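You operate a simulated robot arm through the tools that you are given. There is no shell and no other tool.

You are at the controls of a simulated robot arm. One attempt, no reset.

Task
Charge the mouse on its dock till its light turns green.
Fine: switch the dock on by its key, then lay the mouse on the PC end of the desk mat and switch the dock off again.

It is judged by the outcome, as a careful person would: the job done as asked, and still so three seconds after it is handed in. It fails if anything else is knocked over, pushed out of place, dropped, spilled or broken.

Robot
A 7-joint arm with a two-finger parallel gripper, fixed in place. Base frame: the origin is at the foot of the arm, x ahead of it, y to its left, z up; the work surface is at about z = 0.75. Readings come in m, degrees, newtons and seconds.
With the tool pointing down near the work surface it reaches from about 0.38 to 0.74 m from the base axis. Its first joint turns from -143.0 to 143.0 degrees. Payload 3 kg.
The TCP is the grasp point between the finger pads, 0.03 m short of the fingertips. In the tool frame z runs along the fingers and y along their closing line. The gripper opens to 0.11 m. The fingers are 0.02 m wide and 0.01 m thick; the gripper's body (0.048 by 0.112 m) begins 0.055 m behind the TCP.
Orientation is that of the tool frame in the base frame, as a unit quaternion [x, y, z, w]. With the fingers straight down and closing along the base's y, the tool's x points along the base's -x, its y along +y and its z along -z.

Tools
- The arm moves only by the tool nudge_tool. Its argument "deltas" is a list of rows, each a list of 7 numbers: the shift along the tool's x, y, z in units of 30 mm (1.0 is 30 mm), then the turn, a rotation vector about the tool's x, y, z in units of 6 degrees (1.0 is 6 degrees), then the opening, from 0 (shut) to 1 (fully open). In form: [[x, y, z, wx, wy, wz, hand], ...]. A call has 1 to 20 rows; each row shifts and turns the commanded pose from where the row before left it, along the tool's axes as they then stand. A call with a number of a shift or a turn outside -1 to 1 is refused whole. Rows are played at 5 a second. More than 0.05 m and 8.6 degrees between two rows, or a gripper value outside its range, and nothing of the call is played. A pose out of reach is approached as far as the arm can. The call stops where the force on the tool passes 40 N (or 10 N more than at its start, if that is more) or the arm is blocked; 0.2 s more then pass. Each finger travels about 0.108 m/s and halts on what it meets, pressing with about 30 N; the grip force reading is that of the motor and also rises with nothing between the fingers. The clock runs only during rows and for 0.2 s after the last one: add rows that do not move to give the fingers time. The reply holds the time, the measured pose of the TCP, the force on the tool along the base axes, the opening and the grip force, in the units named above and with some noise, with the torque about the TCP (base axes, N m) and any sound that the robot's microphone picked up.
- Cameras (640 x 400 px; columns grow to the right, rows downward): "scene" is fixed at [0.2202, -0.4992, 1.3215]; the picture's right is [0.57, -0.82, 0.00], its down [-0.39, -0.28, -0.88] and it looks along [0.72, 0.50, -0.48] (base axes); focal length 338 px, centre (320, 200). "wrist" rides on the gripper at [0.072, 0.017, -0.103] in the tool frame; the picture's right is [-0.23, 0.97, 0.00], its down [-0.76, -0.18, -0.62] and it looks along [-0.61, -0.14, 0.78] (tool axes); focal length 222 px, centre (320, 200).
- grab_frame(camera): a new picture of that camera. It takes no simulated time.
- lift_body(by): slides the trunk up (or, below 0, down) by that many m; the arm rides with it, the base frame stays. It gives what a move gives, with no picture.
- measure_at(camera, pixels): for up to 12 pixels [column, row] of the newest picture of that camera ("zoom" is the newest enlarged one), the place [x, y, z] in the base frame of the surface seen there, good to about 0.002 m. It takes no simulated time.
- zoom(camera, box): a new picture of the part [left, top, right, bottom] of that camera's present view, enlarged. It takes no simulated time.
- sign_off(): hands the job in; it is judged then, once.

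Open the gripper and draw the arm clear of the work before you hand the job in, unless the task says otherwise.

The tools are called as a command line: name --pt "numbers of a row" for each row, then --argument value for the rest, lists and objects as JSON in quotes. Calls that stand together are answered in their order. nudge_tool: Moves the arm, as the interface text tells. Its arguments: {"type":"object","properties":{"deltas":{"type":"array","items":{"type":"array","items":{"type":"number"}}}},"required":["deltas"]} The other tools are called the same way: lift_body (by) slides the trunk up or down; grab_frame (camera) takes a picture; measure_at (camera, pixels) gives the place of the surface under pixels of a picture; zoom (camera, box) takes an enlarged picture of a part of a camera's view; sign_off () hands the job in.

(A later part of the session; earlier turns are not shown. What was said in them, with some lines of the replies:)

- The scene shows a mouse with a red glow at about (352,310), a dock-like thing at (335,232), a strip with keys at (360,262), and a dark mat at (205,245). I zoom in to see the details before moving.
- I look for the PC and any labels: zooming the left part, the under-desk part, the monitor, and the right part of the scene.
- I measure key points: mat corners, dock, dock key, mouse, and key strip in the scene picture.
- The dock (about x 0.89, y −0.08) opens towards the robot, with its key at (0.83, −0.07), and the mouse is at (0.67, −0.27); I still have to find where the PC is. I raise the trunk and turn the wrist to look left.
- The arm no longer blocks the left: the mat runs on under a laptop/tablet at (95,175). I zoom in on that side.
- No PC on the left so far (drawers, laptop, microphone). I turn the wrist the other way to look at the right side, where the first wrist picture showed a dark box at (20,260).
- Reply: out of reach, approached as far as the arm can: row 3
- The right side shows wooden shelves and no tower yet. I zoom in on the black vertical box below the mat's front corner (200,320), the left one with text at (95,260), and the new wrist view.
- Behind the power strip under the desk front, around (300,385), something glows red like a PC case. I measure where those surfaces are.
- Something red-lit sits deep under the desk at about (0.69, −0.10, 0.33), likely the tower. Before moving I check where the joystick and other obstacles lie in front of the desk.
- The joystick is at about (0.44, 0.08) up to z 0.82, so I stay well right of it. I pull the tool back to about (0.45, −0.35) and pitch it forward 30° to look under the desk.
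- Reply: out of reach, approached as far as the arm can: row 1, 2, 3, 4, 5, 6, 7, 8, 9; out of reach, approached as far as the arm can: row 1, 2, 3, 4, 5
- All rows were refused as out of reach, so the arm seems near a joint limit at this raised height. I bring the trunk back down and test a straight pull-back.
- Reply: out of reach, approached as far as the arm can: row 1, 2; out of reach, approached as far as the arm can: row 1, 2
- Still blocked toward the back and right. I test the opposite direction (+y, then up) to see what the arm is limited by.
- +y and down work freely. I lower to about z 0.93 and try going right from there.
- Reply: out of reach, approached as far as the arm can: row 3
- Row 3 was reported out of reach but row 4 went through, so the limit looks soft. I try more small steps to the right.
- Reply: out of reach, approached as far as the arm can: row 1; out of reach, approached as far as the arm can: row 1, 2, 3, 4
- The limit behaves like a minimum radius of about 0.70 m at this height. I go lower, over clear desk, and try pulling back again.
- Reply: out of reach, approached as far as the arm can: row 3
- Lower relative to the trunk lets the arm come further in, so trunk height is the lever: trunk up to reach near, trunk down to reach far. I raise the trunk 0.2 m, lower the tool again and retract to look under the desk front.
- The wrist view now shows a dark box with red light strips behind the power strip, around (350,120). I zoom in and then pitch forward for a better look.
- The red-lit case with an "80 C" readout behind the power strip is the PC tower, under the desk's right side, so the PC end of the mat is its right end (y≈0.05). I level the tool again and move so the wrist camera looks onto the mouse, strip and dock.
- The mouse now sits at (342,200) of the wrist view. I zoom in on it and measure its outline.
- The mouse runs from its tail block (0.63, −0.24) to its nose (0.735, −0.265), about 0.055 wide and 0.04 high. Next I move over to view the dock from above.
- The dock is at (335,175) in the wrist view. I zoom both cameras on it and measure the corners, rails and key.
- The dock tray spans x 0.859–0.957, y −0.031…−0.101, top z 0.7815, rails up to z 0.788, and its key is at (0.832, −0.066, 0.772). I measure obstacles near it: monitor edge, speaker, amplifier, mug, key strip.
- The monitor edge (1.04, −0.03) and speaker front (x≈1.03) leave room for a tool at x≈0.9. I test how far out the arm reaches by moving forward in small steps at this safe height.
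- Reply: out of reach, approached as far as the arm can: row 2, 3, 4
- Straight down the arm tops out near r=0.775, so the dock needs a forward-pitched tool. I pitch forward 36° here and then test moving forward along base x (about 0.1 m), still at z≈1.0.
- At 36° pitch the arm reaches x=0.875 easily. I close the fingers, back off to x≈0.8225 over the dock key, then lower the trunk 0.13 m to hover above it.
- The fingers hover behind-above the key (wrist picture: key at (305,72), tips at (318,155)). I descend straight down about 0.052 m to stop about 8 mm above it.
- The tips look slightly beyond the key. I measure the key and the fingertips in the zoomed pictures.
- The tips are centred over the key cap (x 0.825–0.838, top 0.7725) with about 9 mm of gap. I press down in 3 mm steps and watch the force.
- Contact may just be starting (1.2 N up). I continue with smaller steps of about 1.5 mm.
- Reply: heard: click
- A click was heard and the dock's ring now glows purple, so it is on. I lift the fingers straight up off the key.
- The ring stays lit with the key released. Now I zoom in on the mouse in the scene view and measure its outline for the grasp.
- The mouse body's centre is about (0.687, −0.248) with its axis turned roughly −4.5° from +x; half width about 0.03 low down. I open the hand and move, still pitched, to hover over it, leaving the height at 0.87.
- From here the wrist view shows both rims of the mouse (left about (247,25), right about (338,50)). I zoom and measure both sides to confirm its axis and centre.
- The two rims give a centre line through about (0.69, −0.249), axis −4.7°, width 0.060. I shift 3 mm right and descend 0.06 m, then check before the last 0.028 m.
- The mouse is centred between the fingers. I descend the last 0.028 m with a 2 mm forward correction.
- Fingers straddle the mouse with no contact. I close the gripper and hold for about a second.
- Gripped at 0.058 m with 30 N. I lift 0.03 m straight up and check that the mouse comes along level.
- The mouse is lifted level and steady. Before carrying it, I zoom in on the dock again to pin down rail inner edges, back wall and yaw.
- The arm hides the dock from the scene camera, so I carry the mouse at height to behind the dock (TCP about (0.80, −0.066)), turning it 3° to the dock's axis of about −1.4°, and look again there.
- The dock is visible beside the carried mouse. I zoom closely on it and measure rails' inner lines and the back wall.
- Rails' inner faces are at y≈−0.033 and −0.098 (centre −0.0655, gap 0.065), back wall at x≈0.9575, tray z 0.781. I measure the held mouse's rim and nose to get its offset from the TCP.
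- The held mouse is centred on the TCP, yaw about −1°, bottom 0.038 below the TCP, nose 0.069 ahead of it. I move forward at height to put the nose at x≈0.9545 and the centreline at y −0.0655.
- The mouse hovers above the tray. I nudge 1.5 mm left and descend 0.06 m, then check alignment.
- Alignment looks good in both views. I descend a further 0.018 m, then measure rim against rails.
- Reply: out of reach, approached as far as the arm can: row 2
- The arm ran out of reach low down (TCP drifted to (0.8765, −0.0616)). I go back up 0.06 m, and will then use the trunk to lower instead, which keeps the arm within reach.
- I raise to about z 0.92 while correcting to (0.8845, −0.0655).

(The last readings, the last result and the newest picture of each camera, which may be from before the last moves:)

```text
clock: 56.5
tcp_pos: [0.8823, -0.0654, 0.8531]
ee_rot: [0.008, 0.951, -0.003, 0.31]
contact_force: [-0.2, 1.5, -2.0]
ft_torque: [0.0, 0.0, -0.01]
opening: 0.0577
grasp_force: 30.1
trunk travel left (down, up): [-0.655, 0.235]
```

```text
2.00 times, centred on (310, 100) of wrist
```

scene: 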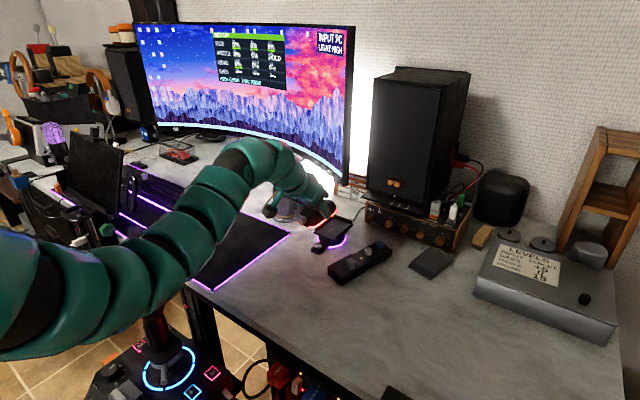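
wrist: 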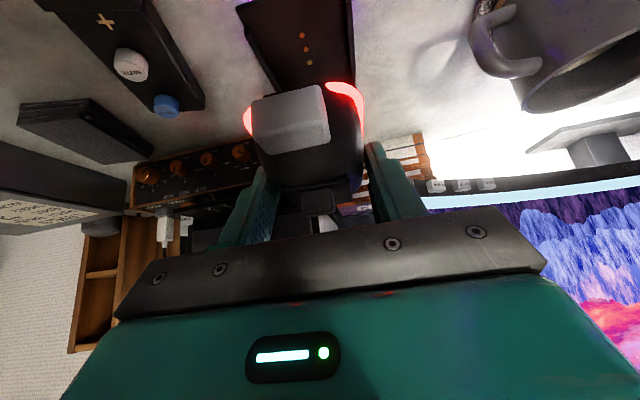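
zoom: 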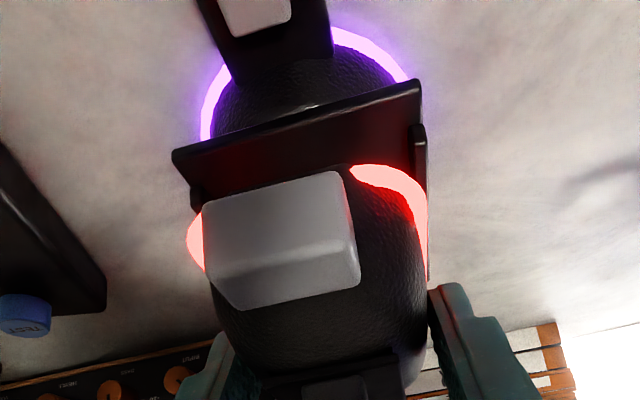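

z is 0.853 now with trunk −0.02. I measure rim and rail points to confirm the centring before the last 0.034 m.

measure_at --camera "zoom" --pixels '[[190, 240], [198, 265], [410, 195], [425, 230], [178, 158], [418, 84], [422, 150], [195, 195], [300, 130], [425, 260]]'

zoom --camera "scene" --box '[318, 205, 366, 245]'

```text
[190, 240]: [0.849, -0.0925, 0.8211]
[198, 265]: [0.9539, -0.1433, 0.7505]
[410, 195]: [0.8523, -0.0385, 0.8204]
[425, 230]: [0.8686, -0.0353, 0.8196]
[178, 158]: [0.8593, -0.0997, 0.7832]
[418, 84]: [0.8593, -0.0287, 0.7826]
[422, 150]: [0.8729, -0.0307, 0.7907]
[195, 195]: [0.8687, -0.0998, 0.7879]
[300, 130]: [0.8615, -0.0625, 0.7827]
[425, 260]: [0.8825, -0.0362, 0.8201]
```

```text
10.00 times, centred on (342, 225) of scene
```

zoom: 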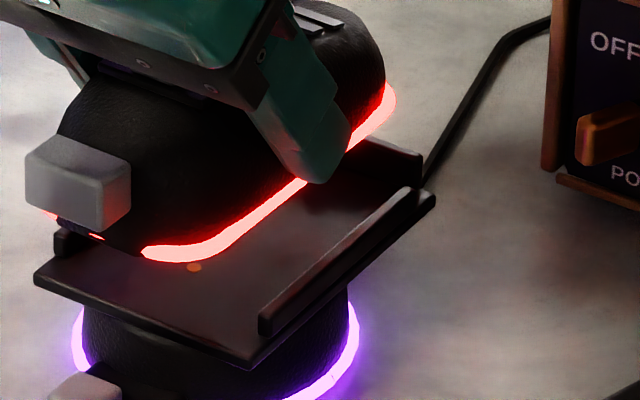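

measure_at --camera "zoom" --pixels '[[180, 252], [215, 243], [250, 218], [300, 187], [360, 140], [390, 105], [383, 80], [262, 320], [405, 192], [350, 15]]'

```text
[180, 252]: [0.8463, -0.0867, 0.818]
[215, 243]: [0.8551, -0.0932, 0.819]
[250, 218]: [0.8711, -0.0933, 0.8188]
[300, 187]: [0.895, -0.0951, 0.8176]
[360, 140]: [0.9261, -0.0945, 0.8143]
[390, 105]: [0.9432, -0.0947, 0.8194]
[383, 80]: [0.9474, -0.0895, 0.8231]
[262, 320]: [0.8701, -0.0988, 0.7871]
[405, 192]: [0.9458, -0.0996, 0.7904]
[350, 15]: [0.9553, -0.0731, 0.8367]
```

Right rim y≈−0.0945 and left −0.0357, so about 3 mm clearance each side; the nose is 2–4 mm from the wall. I back off 1.5 mm and lower with the trunk by 0.029 m.

nudge_tool --pt "0.04 0 -0.029 0 0 0 0" --pt "0 0 0 0 0 0 0"

lift_body --by -0.029

zoom --camera "scene" --box '[314, 205, 370, 250]'

zoom --camera "wrist" --box '[200, 0, 420, 200]'

```text
clock: 57.1
tcp_pos: [0.881, -0.0651, 0.852]
ee_rot: [0.008, 0.951, -0.002, 0.31]
contact_force: [0.3, 0.3, -2.6]
ft_torque: [0.0, 0.05, -0.02]
opening: 0.0577
grasp_force: 30.3
trunk travel left (down, up): [-0.655, 0.235]
```

```text
clock: 57.8
tcp_pos: [0.8817, -0.0655, 0.8226]
ee_rot: [0.008, 0.951, -0.003, 0.31]
contact_force: [-1.0, -0.6, 0.4]
ft_torque: [-0.11, -0.02, -0.07]
opening: 0.0579
grasp_force: 30.1
trunk travel left (down, up): [-0.626, 0.264]
```

```text
8.89 times, centred on (342, 228) of scene
```

zoom: 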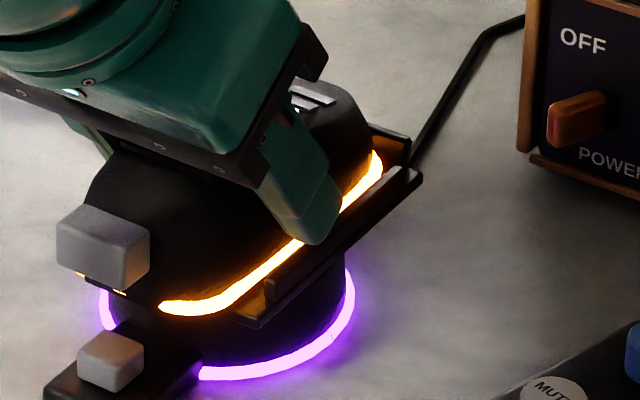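

```text
2.00 times, centred on (310, 100) of wrist
```

zoom: 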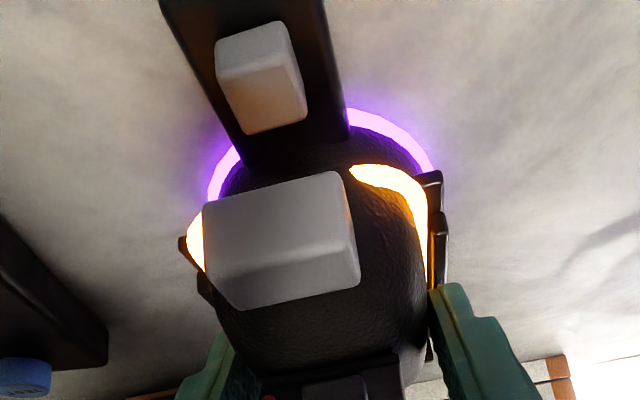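

The rim turned amber, so it is charging, and the force reading (−2.6 → 0.4 N) suggests it touches the tray. I lower 2 mm more to seat it and check.

lift_body --by -0.002

```text
clock: 58.4
tcp_pos: [0.8816, -0.0647, 0.8222]
ee_rot: [0.009, 0.95, -0.003, 0.312]
contact_force: [-1.0, -0.2, 9.1]
ft_torque: [-0.18, -0.03, -0.08]
opening: 0.0576
grasp_force: 29.8
trunk travel left (down, up): [-0.624, 0.266]
```

9 N shows it is seated. I relieve the preload by 2 mm, then open the fingers to let it rest in the tray.

lift_body --by 0.002

nudge_tool --pt "0 0 0 0 0 0 0.65" --pt "0 0 0 0 0 0 0.8" --pt "0 0 0 0 0 0 0.8"

zoom --camera "scene" --box '[314, 205, 370, 250]'

zoom --camera "wrist" --box '[200, 0, 420, 200]'

```text
clock: 58.9
tcp_pos: [0.881, -0.0654, 0.8222]
ee_rot: [0.008, 0.951, -0.003, 0.31]
contact_force: [2.9, -1.2, 5.2]
ft_torque: [-0.04, -0.17, 0.02]
opening: 0.0577
grasp_force: 29.8
trunk travel left (down, up): [-0.626, 0.264]
```

```text
clock: 59.7
tcp_pos: [0.8812, -0.0658, 0.8208]
ee_rot: [0.009, 0.951, -0.002, 0.309]
contact_force: [0.4, 0.0, -0.5]
ft_torque: [-0.04, -0.03, -0.02]
opening: 0.0878
grasp_force: 0.0
trunk travel left (down, up): [-0.626, 0.264]
```

```text
8.89 times, centred on (342, 228) of scene
```

zoom: 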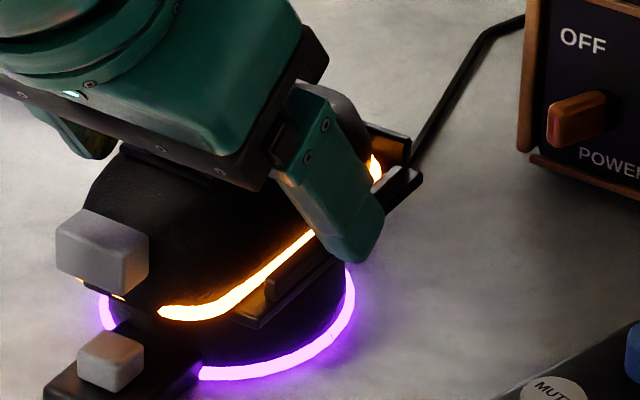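

```text
2.00 times, centred on (310, 100) of wrist
```

zoom: 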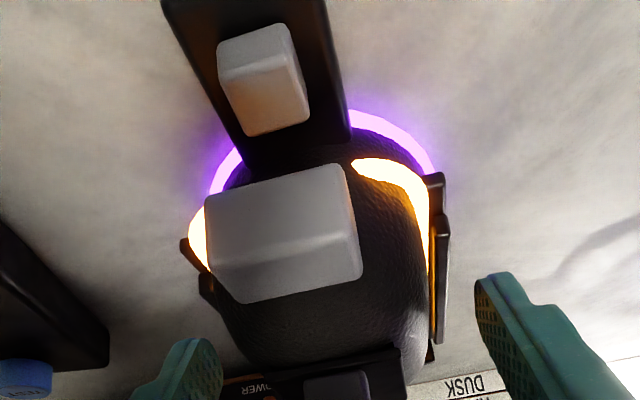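

The mouse rests in the tray, amber and released, with the fingers clear at both sides. I stay put and wait while it charges.

nudge_tool --pt "0 0 0 0 0 0 0.8" --pt "0 0 0 0 0 0 0.8" --pt "0 0 0 0 0 0 0.8" --pt "0 0 0 0 0 0 0.8" --pt "0 0 0 0 0 0 0.8" --pt "0 0 0 0 0 0 0.8" --pt "0 0 0 0 0 0 0.8" --pt "0 0 0 0 0 0 0.8" --pt "0 0 0 0 0 0 0.8" --pt "0 0 0 0 0 0 0.8" --pt "0 0 0 0 0 0 0.8" --pt "0 0 0 0 0 0 0.8" --pt "0 0 0 0 0 0 0.8" --pt "0 0 0 0 0 0 0.8" --pt "0 0 0 0 0 0 0.8" --pt "0 0 0 0 0 0 0.8" --pt "0 0 0 0 0 0 0.8" --pt "0 0 0 0 0 0 0.8" --pt "0 0 0 0 0 0 0.8" --pt "0 0 0 0 0 0 0.8"

zoom --camera "scene" --box '[314, 205, 370, 250]'

```text
clock: 63.9
tcp_pos: [0.8821, -0.065, 0.8221]
ee_rot: [0.009, 0.951, -0.003, 0.31]
contact_force: [-0.5, 0.9, 0.3]
ft_torque: [0.02, 0.01, 0.01]
opening: 0.0881
grasp_force: 0.0
trunk travel left (down, up): [-0.626, 0.264]
```

```text
8.89 times, centred on (342, 228) of scene
```

zoom: 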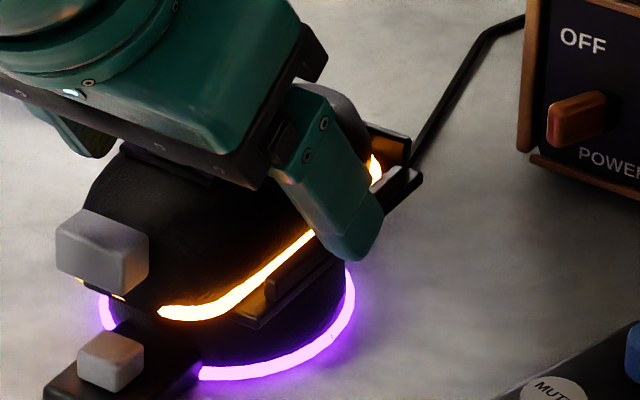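

Still amber after 4 s on the tray. I keep waiting without moving.

nudge_tool --pt "0 0 0 0 0 0 0.8" --pt "0 0 0 0 0 0 0.8" --pt "0 0 0 0 0 0 0.8" --pt "0 0 0 0 0 0 0.8" --pt "0 0 0 0 0 0 0.8" --pt "0 0 0 0 0 0 0.8" --pt "0 0 0 0 0 0 0.8" --pt "0 0 0 0 0 0 0.8" --pt "0 0 0 0 0 0 0.8" --pt "0 0 0 0 0 0 0.8" --pt "0 0 0 0 0 0 0.8" --pt "0 0 0 0 0 0 0.8" --pt "0 0 0 0 0 0 0.8" --pt "0 0 0 0 0 0 0.8" --pt "0 0 0 0 0 0 0.8" --pt "0 0 0 0 0 0 0.8" --pt "0 0 0 0 0 0 0.8" --pt "0 0 0 0 0 0 0.8" --pt "0 0 0 0 0 0 0.8" --pt "0 0 0 0 0 0 0.8"

zoom --camera "scene" --box '[314, 205, 370, 250]'

```text
clock: 68.1
tcp_pos: [0.8818, -0.0661, 0.8223]
ee_rot: [0.009, 0.951, -0.002, 0.31]
contact_force: [-0.4, 0.7, 0.1]
ft_torque: [0.03, -0.02, 0.0]
opening: 0.0882
grasp_force: 0.0
trunk travel left (down, up): [-0.626, 0.264]
```

```text
8.89 times, centred on (342, 228) of scene
```

zoom: 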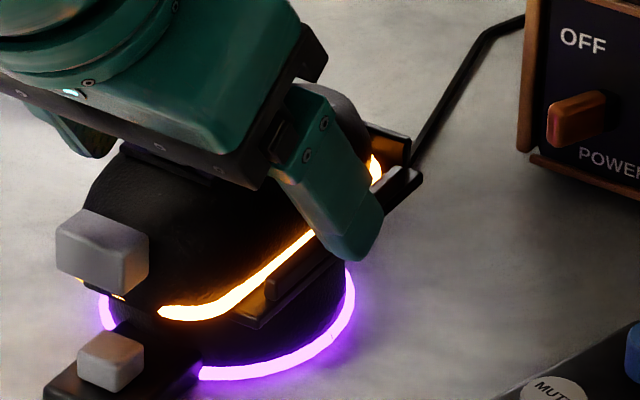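

The rim is still amber at 68 s, so I go on waiting in place.

nudge_tool --pt "0 0 0 0 0 0 0.8" --pt "0 0 0 0 0 0 0.8" --pt "0 0 0 0 0 0 0.8" --pt "0 0 0 0 0 0 0.8" --pt "0 0 0 0 0 0 0.8" --pt "0 0 0 0 0 0 0.8" --pt "0 0 0 0 0 0 0.8" --pt "0 0 0 0 0 0 0.8" --pt "0 0 0 0 0 0 0.8" --pt "0 0 0 0 0 0 0.8" --pt "0 0 0 0 0 0 0.8" --pt "0 0 0 0 0 0 0.8" --pt "0 0 0 0 0 0 0.8" --pt "0 0 0 0 0 0 0.8" --pt "0 0 0 0 0 0 0.8" --pt "0 0 0 0 0 0 0.8" --pt "0 0 0 0 0 0 0.8" --pt "0 0 0 0 0 0 0.8" --pt "0 0 0 0 0 0 0.8" --pt "0 0 0 0 0 0 0.8"

zoom --camera "scene" --box '[314, 205, 370, 250]'

```text
clock: 72.3
tcp_pos: [0.8813, -0.0652, 0.8221]
ee_rot: [0.008, 0.951, -0.002, 0.31]
contact_force: [0.4, 0.5, 0.0]
ft_torque: [0.02, 0.0, 0.03]
opening: 0.0879
grasp_force: 0.1
trunk travel left (down, up): [-0.626, 0.264]
```

```text
8.89 times, centred on (342, 228) of scene
```

zoom: 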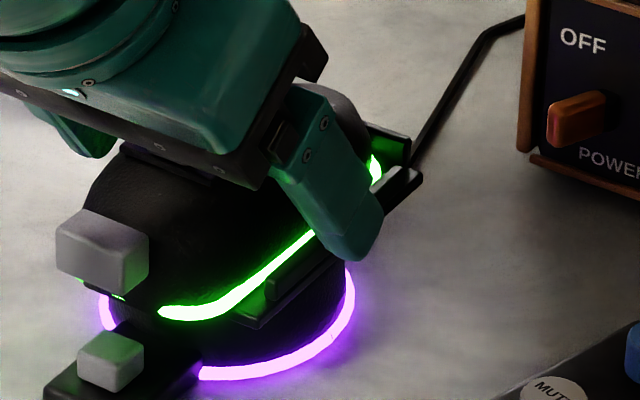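

The rim is now green: charged. I close the fingers on the mouse again at the same spot.

nudge_tool --pt "0 0 0 0 0 0 0.6" --pt "0 0 0 0 0 0 0" --pt "0 0 0 0 0 0 0" --pt "0 0 0 0 0 0 0"

lift_body --by 0.03

zoom --camera "scene" --box '[305, 195, 369, 250]'

grab_frame --camera "wrist"

```text
clock: 73.3
tcp_pos: [0.8812, -0.0647, 0.8214]
ee_rot: [0.009, 0.951, -0.003, 0.31]
contact_force: [0.2, -0.9, 1.5]
ft_torque: [-0.1, -0.08, 0.01]
opening: 0.0575
grasp_force: 30.1
trunk travel left (down, up): [-0.626, 0.264]
```

```text
clock: 74.0
tcp_pos: [0.8823, -0.0653, 0.8517]
ee_rot: [0.008, 0.951, -0.003, 0.309]
contact_force: [0.4, 0.1, -1.9]
ft_torque: [0.0, 0.01, 0.03]
opening: 0.0577
grasp_force: 29.9
trunk travel left (down, up): [-0.656, 0.234]
```

```text
7.27 times, centred on (337, 222) of scene
```

zoom: 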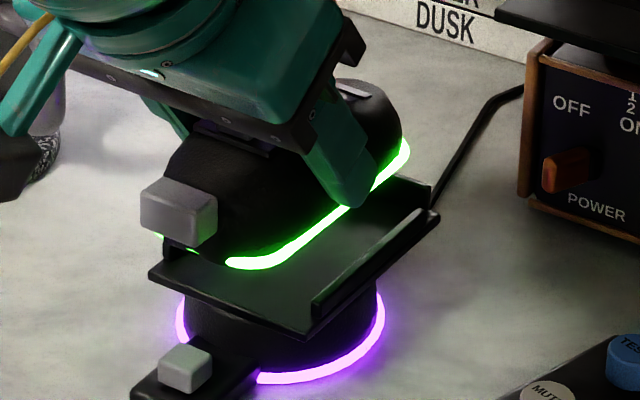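

```text
taken
```

wrist: 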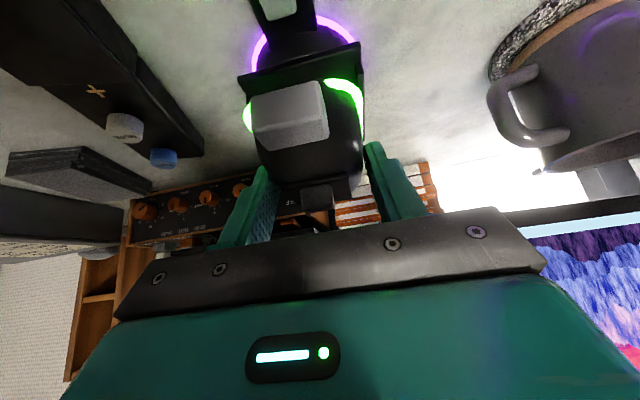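

The charged mouse is off the tray and still green. I raise the trunk 0.08 m, back away, then carry it left over the mat's right (PC) end at height.

lift_body --by 0.08

nudge_tool --pt "0.899 0 -0.653 0 0 0 0" --pt "0.899 0 -0.653 0 0 0 0" --pt "0.899 0 -0.653 0 0 0 0" --pt "0.391 0.972 -0.284 0 0 0 0" --pt "0.391 0.972 -0.284 0 0 0 0" --pt "0.391 0.972 -0.284 0 0 0 0" --pt "0.391 0.972 -0.284 0 0 0 0" --pt "0.391 0.972 -0.284 0 0 0 0" --pt "0.391 0.972 -0.284 0 0 0 0" --pt "0 0 0 0 0 0 0"

grab_frame --camera "scene"

grab_frame --camera "wrist"

```text
clock: 75.2
tcp_pos: [0.8828, -0.0647, 0.9327]
ee_rot: [0.009, 0.951, -0.003, 0.309]
contact_force: [-0.9, -0.7, -2.0]
ft_torque: [0.0, 0.01, 0.0]
opening: 0.0577
grasp_force: 30.0
trunk travel left (down, up): [-0.736, 0.154]
```

```text
clock: 77.4
tcp_pos: [0.6993, 0.1115, 0.9295]
ee_rot: [0.008, 0.951, -0.003, 0.31]
contact_force: [0.6, -0.8, -1.5]
ft_torque: [0.0, 0.01, -0.02]
opening: 0.0575
grasp_force: 30.1
trunk travel left (down, up): [-0.736, 0.154]
```

```text
taken
```

scene: 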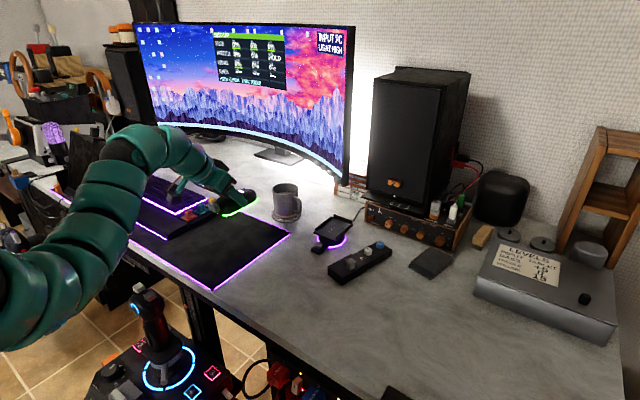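

```text
taken
```

wrist: 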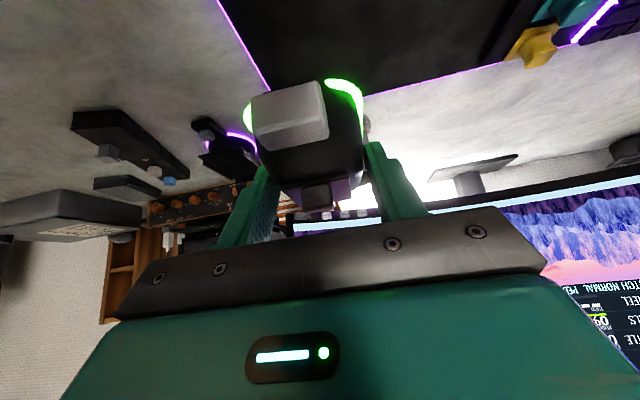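

The mouse hangs above the mat's right end, at TCP (0.699, 0.112). Before descending I check the arm's clearance to the joystick and the positions of the nearest keys on the mat.

measure_at --camera "scene" --pixels '[[100, 230], [80, 270], [60, 320], [150, 170], [140, 290], [213, 204], [195, 235], [185, 212], [240, 215], [225, 205], [120, 180], [175, 185]]'

zoom --camera "scene" --box '[150, 160, 310, 300]'

```text
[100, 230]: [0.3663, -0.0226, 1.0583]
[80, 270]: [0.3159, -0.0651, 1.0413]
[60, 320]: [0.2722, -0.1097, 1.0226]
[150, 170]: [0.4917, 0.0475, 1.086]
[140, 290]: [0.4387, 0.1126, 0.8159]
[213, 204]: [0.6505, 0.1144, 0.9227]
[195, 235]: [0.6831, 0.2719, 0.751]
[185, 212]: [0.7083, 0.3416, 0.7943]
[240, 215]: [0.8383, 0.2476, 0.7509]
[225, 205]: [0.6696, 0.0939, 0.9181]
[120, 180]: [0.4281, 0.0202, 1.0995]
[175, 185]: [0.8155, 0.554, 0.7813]
```

```text
2.86 times, centred on (230, 230) of scene
```

zoom: 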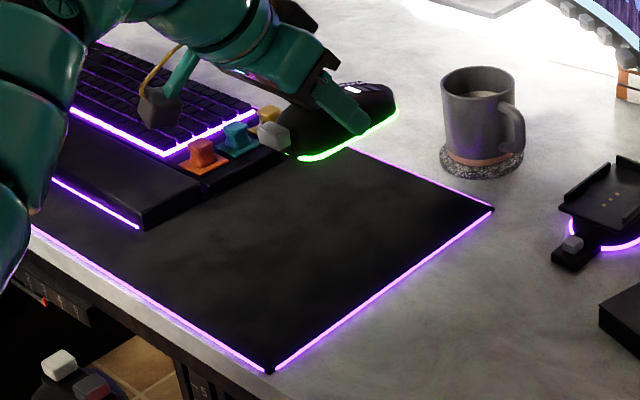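

Arm links are above z 1.0 near the joystick (top 0.82), and the mat is free between y 0.05 and 0.27. I descend 0.115 m.

nudge_tool --pt "0.588 0 0.809 0 0 0 0" --pt "0.588 0 0.809 0 0 0 0" --pt "0.588 0 0.809 0 0 0 0" --pt "0.49 0 0.674 0 0 0 0" --pt "0 0 0 0 0 0 0"

zoom --camera "scene" --box '[150, 160, 310, 300]'

grab_frame --camera "wrist"

```text
clock: 78.6
tcp_pos: [0.6976, 0.1108, 0.8156]
ee_rot: [0.008, 0.951, -0.003, 0.31]
contact_force: [0.1, -0.3, -1.5]
ft_torque: [0.01, 0.03, -0.01]
opening: 0.0576
grasp_force: 30.0
trunk travel left (down, up): [-0.736, 0.154]
```

```text
2.86 times, centred on (230, 230) of scene
```

zoom: 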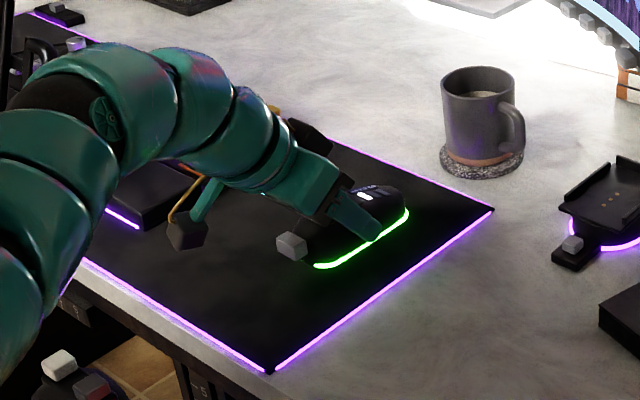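

```text
taken
```

wrist: 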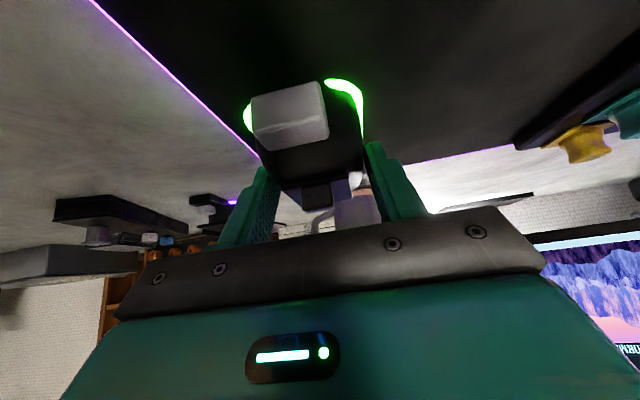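

The mouse is about 25 mm above the mat. I descend 0.02 m and then feel for contact in 2 mm steps.

nudge_tool --pt "0.392 0 0.539 0 0 0 0" --pt "0 0 0 0 0 0 0"

nudge_tool --pt "0.0392 0 0.0539 0 0 0 0" --pt "0 0 0 0 0 0 0"

nudge_tool --pt "0.0392 0 0.0539 0 0 0 0" --pt "0 0 0 0 0 0 0"

```text
clock: 79.2
tcp_pos: [0.6983, 0.1133, 0.7954]
ee_rot: [0.008, 0.951, -0.002, 0.309]
contact_force: [-0.6, -0.4, -2.4]
ft_torque: [0.0, 0.03, -0.02]
opening: 0.0579
grasp_force: 29.8
trunk travel left (down, up): [-0.736, 0.154]
```

```text
clock: 79.8
tcp_pos: [0.6995, 0.1123, 0.7936]
ee_rot: [0.009, 0.951, -0.002, 0.31]
contact_force: [-0.2, 0.1, -1.4]
ft_torque: [0.01, 0.01, -0.01]
opening: 0.0578
grasp_force: 30.1
trunk travel left (down, up): [-0.736, 0.154]
```

```text
clock: 80.4
tcp_pos: [0.6981, 0.1124, 0.7931]
ee_rot: [0.009, 0.951, -0.003, 0.31]
contact_force: [-1.0, 0.8, 2.8]
ft_torque: [-0.1, 0.2, -0.04]
opening: 0.0578
grasp_force: 30.1
trunk travel left (down, up): [-0.736, 0.154]
```

Contact at z≈0.793 (force now +2.8 N). I go 1 mm more to seat it flat and then open the fingers.

nudge_tool --pt "0.0196 0 0.027 0 0 0 0" --pt "0 0 0 0 0 0 0"

nudge_tool --pt "0 0 0 0 0 0 0.65" --pt "0 0 0 0 0 0 0.85" --pt "0 0 0 0 0 0 0.85"

zoom --camera "scene" --box '[190, 190, 290, 270]'

grab_frame --camera "wrist"

```text
clock: 81.0
tcp_pos: [0.6995, 0.1119, 0.7925]
ee_rot: [0.008, 0.95, -0.002, 0.311]
contact_force: [4.2, 0.7, 7.8]
ft_torque: [-0.06, 0.24, 0.01]
opening: 0.0578
grasp_force: 30.4
trunk travel left (down, up): [-0.736, 0.154]
```

```text
clock: 81.8
tcp_pos: [0.698, 0.113, 0.79]
ee_rot: [0.008, 0.951, -0.002, 0.31]
contact_force: [0.1, 0.2, 0.0]
ft_torque: [0.03, 0.0, 0.0]
opening: 0.0938
grasp_force: 0.1
trunk travel left (down, up): [-0.736, 0.154]
```

```text
5.00 times, centred on (240, 230) of scene
```

zoom: 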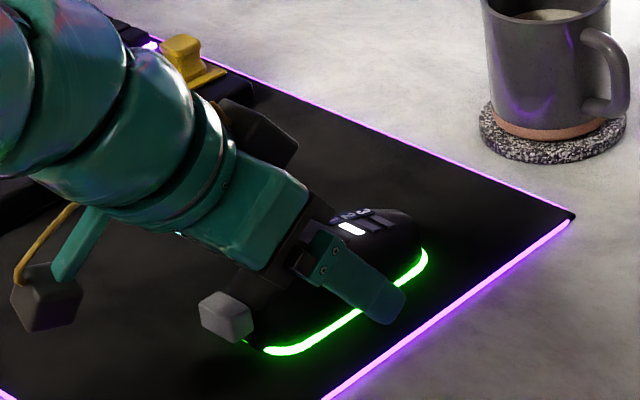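

```text
taken
```

wrist: 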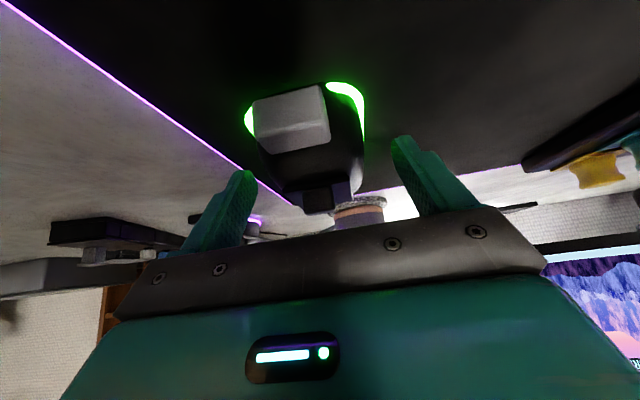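

The mouse lies on the PC end of the mat, still green. I lift straight up 0.12 m with the fingers open and check that it stays.

nudge_tool --pt "-0.294 0 -0.405 0 0 0 0.85" --pt "-0.588 0 -0.809 0 0 0 0.85" --pt "-0.588 0 -0.809 0 0 0 0.85" --pt "-0.588 0 -0.809 0 0 0 0.85" --pt "-0.294 0 -0.405 0 0 0 0.85"

grab_frame --camera "scene"

```text
clock: 83.0
tcp_pos: [0.6956, 0.1138, 0.9118]
ee_rot: [0.008, 0.951, -0.003, 0.309]
contact_force: [0.5, -0.1, 0.2]
ft_torque: [-0.01, 0.03, 0.01]
opening: 0.0937
grasp_force: 0.1
trunk travel left (down, up): [-0.736, 0.154]
```

```text
taken
```

scene: 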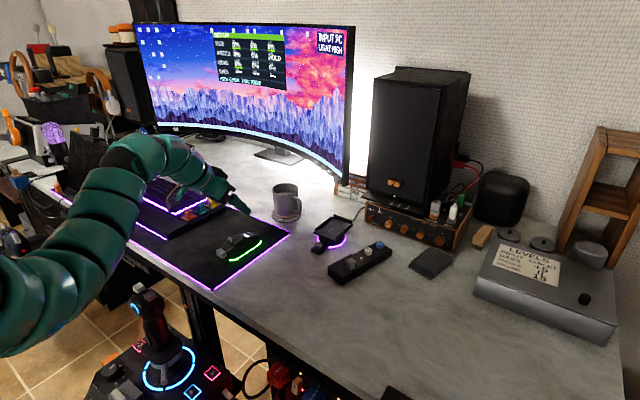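

The mouse stayed in place, glowing green at (238,245). I close the fingers and move over the dock key to switch it off.

nudge_tool --pt "-0.375 -0.857 0.508 0 0 0 0.5" --pt "-0.375 -0.857 0.508 0 0 0 0" --pt "-0.375 -0.857 0.508 0 0 0 0" --pt "-0.375 -0.857 0.508 0 0 0 0" --pt "-0.375 -0.857 0.508 0 0 0 0" --pt "-0.375 -0.857 0.508 0 0 0 0" --pt "-0.375 -0.857 0.508 0 0 0 0" --pt "0 0 0 0 0 0 0"

zoom --camera "scene" --box '[290, 190, 370, 260]'

zoom --camera "wrist" --box '[220, 0, 420, 200]'

```text
clock: 84.8
tcp_pos: [0.8223, -0.0705, 0.8748]
ee_rot: [0.008, 0.951, -0.003, 0.31]
contact_force: [0.3, -0.1, 0.2]
ft_torque: [0.0, -0.02, 0.01]
opening: 0.0
grasp_force: 30.0
trunk travel left (down, up): [-0.736, 0.154]
```

```text
5.71 times, centred on (330, 225) of scene
```

zoom: 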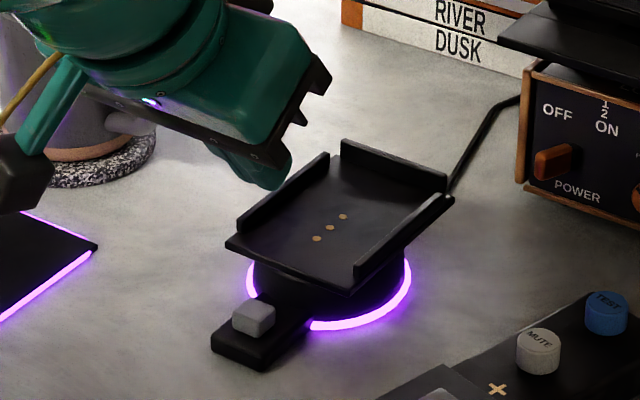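

```text
2.00 times, centred on (320, 100) of wrist
```

zoom: 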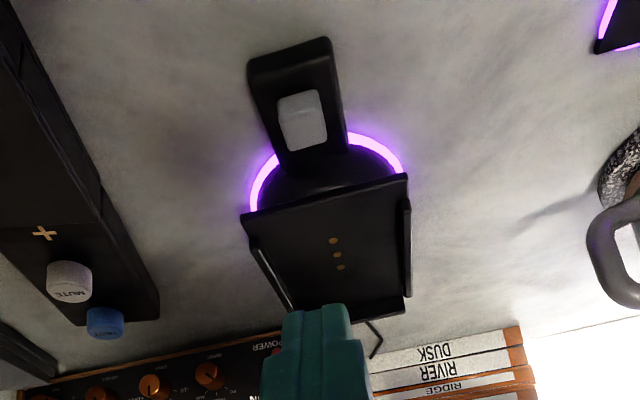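

The TCP is 4.5 mm too far right at y −0.0705. I re-measure the key, in case the dock shifted slightly.

measure_at --camera "zoom" --pixels '[[302, 108], [302, 130], [285, 120], [320, 118], [300, 145], [335, 240], [338, 254], [341, 268], [247, 213], [405, 180]]'

```text
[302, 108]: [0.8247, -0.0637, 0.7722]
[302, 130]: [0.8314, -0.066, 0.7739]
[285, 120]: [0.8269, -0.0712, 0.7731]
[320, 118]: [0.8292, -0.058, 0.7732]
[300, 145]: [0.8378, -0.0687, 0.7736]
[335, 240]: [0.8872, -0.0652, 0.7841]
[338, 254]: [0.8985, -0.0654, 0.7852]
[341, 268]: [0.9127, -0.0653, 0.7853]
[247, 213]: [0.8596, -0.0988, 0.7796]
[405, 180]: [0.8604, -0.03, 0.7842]
```

The key and dock are where they were. I correct y by 4.5 mm and descend to about 8 mm above the key.

nudge_tool --pt "0.588 0.15 0.809 0 0 0 0" --pt "0.588 0 0.809 0 0 0 0" --pt "0.078 0 0.108 0 0 0 0" --pt "0 0 0 0 0 0 0"

zoom --camera "scene" --box '[305, 215, 355, 255]'

```text
clock: 85.8
tcp_pos: [0.8219, -0.0646, 0.8104]
ee_rot: [0.009, 0.951, -0.003, 0.31]
contact_force: [0.0, 0.0, -0.8]
ft_torque: [-0.02, -0.02, -0.01]
opening: 0.0
grasp_force: 30.0
trunk travel left (down, up): [-0.736, 0.154]
```

```text
10.00 times, centred on (330, 235) of scene
```

zoom: 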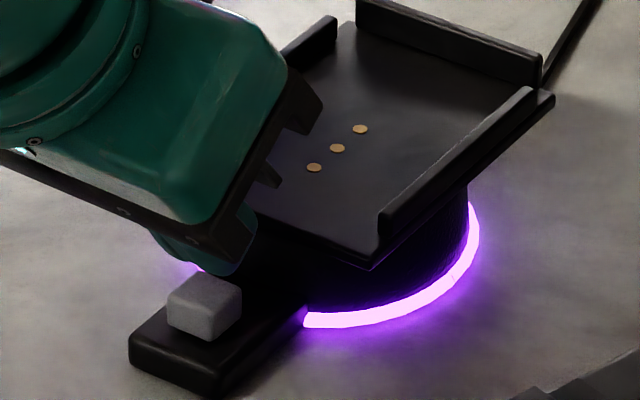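

The tips sit over the key as before. I press down in small steps: about 8 mm to contact, then about 1.5 mm at a time until the click.

nudge_tool --pt "0.0784 0 0.108 0 0 0 0" --pt "0.0784 0 0.108 0 0 0 0" --pt "0 0 0 0 0 0 0"

nudge_tool --pt "0.0294 0 0.0405 0 0 0 0" --pt "0 0 0 0 0 0 0"

```text
clock: 86.6
tcp_pos: [0.8206, -0.064, 0.8012]
ee_rot: [0.008, 0.951, -0.003, 0.309]
contact_force: [-1.5, 0.2, 1.7]
ft_torque: [-0.02, 0.02, -0.01]
opening: 0.0
grasp_force: 30.1
trunk travel left (down, up): [-0.736, 0.154]
heard: click
```

```text
clock: 87.2
tcp_pos: [0.8215, -0.0652, 0.8003]
ee_rot: [0.008, 0.951, -0.003, 0.31]
contact_force: [0.0, 0.3, 3.3]
ft_torque: [-0.01, -0.06, 0.0]
opening: 0.0
grasp_force: 29.9
trunk travel left (down, up): [-0.736, 0.154]
```

One click was heard. I lift straight off the key and check that the ring is dark.

nudge_tool --pt "-0.294 0 -0.405 0 0 0 0" --pt "-0.588 0 -0.809 0 0 0 0" --pt "-0.588 0 -0.809 0 0 0 0" --pt "-0.588 0 -0.809 0 0 0 0"

zoom --camera "scene" --box '[290, 190, 370, 260]'

grab_frame --camera "scene"

```text
clock: 88.2
tcp_pos: [0.8181, -0.0634, 0.9047]
ee_rot: [0.008, 0.951, -0.002, 0.31]
contact_force: [0.6, -0.3, -0.4]
ft_torque: [-0.03, 0.05, 0.02]
opening: 0.0001
grasp_force: 29.9
trunk travel left (down, up): [-0.736, 0.154]
```

```text
5.71 times, centred on (330, 225) of scene
```

zoom: 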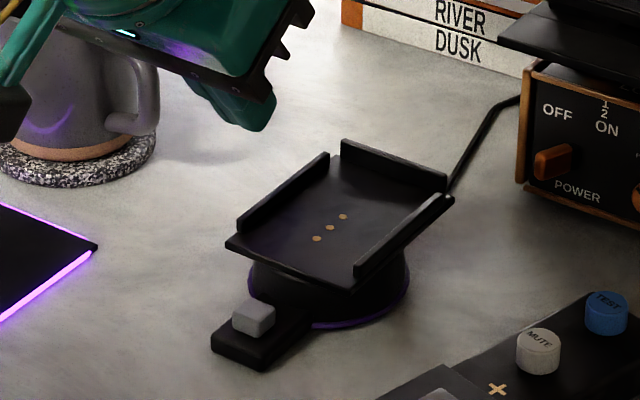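

```text
taken
```

scene: 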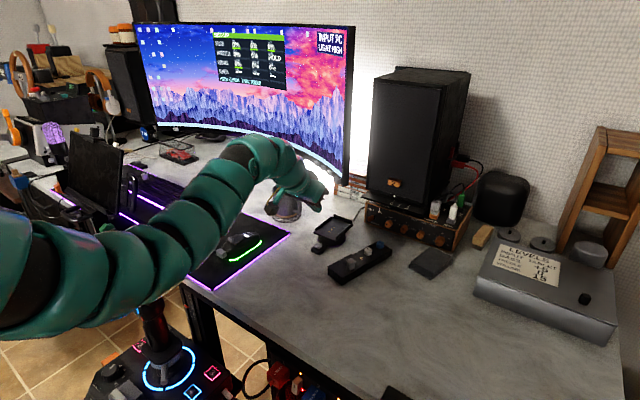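

The ring is dark, so the dock is off, and the mouse glows green on the mat. I raise the trunk, draw the arm back and open the hand.

lift_body --by 0.13

nudge_tool --pt "0.6 -0.5 -0.436 0 0 0 0" --pt "0.6 -0.5 -0.436 0 0 0 0.5" --pt "0.6 -0.5 -0.436 0 0 0 1" --pt "0 0 0 0 0 0 1" --pt "0 0 0 0 0 0 1"

grab_frame --camera "scene"

zoom --camera "scene" --box '[170, 190, 310, 300]'

zoom --camera "scene" --box '[290, 190, 450, 300]'

```text
clock: 89.8
tcp_pos: [0.819, -0.0646, 1.0342]
ee_rot: [0.008, 0.95, -0.003, 0.311]
contact_force: [-1.8, 0.2, -0.1]
ft_torque: [-0.01, 0.01, 0.0]
opening: 0.0
grasp_force: 29.4
trunk travel left (down, up): [-0.866, 0.024]
```

```text
clock: 91.0
tcp_pos: [0.7504, -0.1078, 1.0342]
ee_rot: [0.009, 0.951, -0.003, 0.31]
contact_force: [0.5, 0.4, 0.0]
ft_torque: [0.02, -0.01, -0.03]
opening: 0.1101
grasp_force: 0.1
trunk travel left (down, up): [-0.866, 0.024]
```

```text
taken
```

scene: 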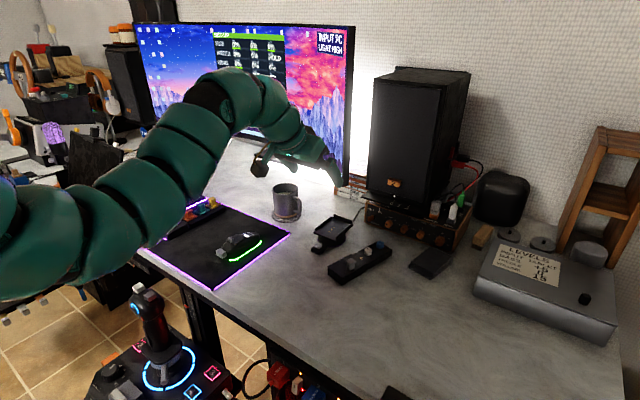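

```text
3.64 times, centred on (240, 245) of scene
```

zoom: 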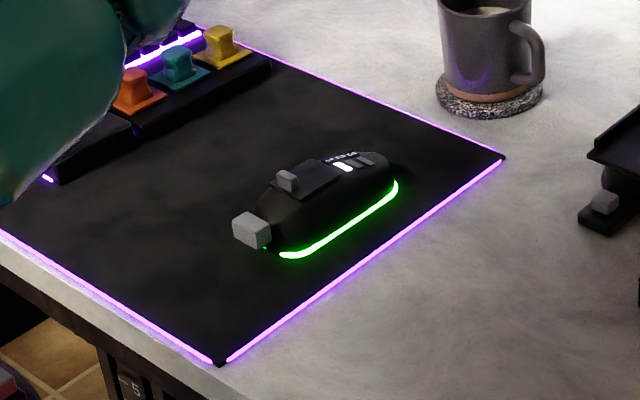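

```text
3.64 times, centred on (370, 245) of scene
```

zoom: 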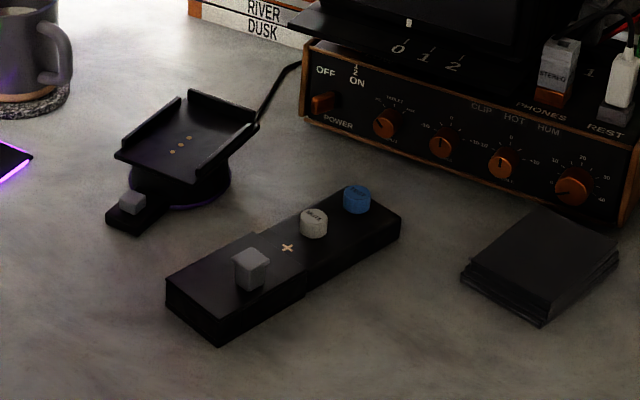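

The mouse is green and lies flat inside the mat's PC (right) end. The dock's ring is dark, nothing else has moved, and the hand is open and clear. I hand the job in.

sign_off

```text
The job is handed in.
```

The mouse is charged: its light turned green on the dock. It now lies flat on the PC end of the desk mat, still green.

- **Dock:** I switched it on with its key (click, ring lit purple). After moving the mouse I switched it off the same way (click, ring dark).
- **PC end:** I took this to be the right-hand end of the mat, because the red-lit tower stands under the right side of the desk.
- **Finish:** Nothing else on the desk looked moved in the last pictures. The gripper is open and the arm is drawn back.

The job is handed in, but I have not seen a verdict.
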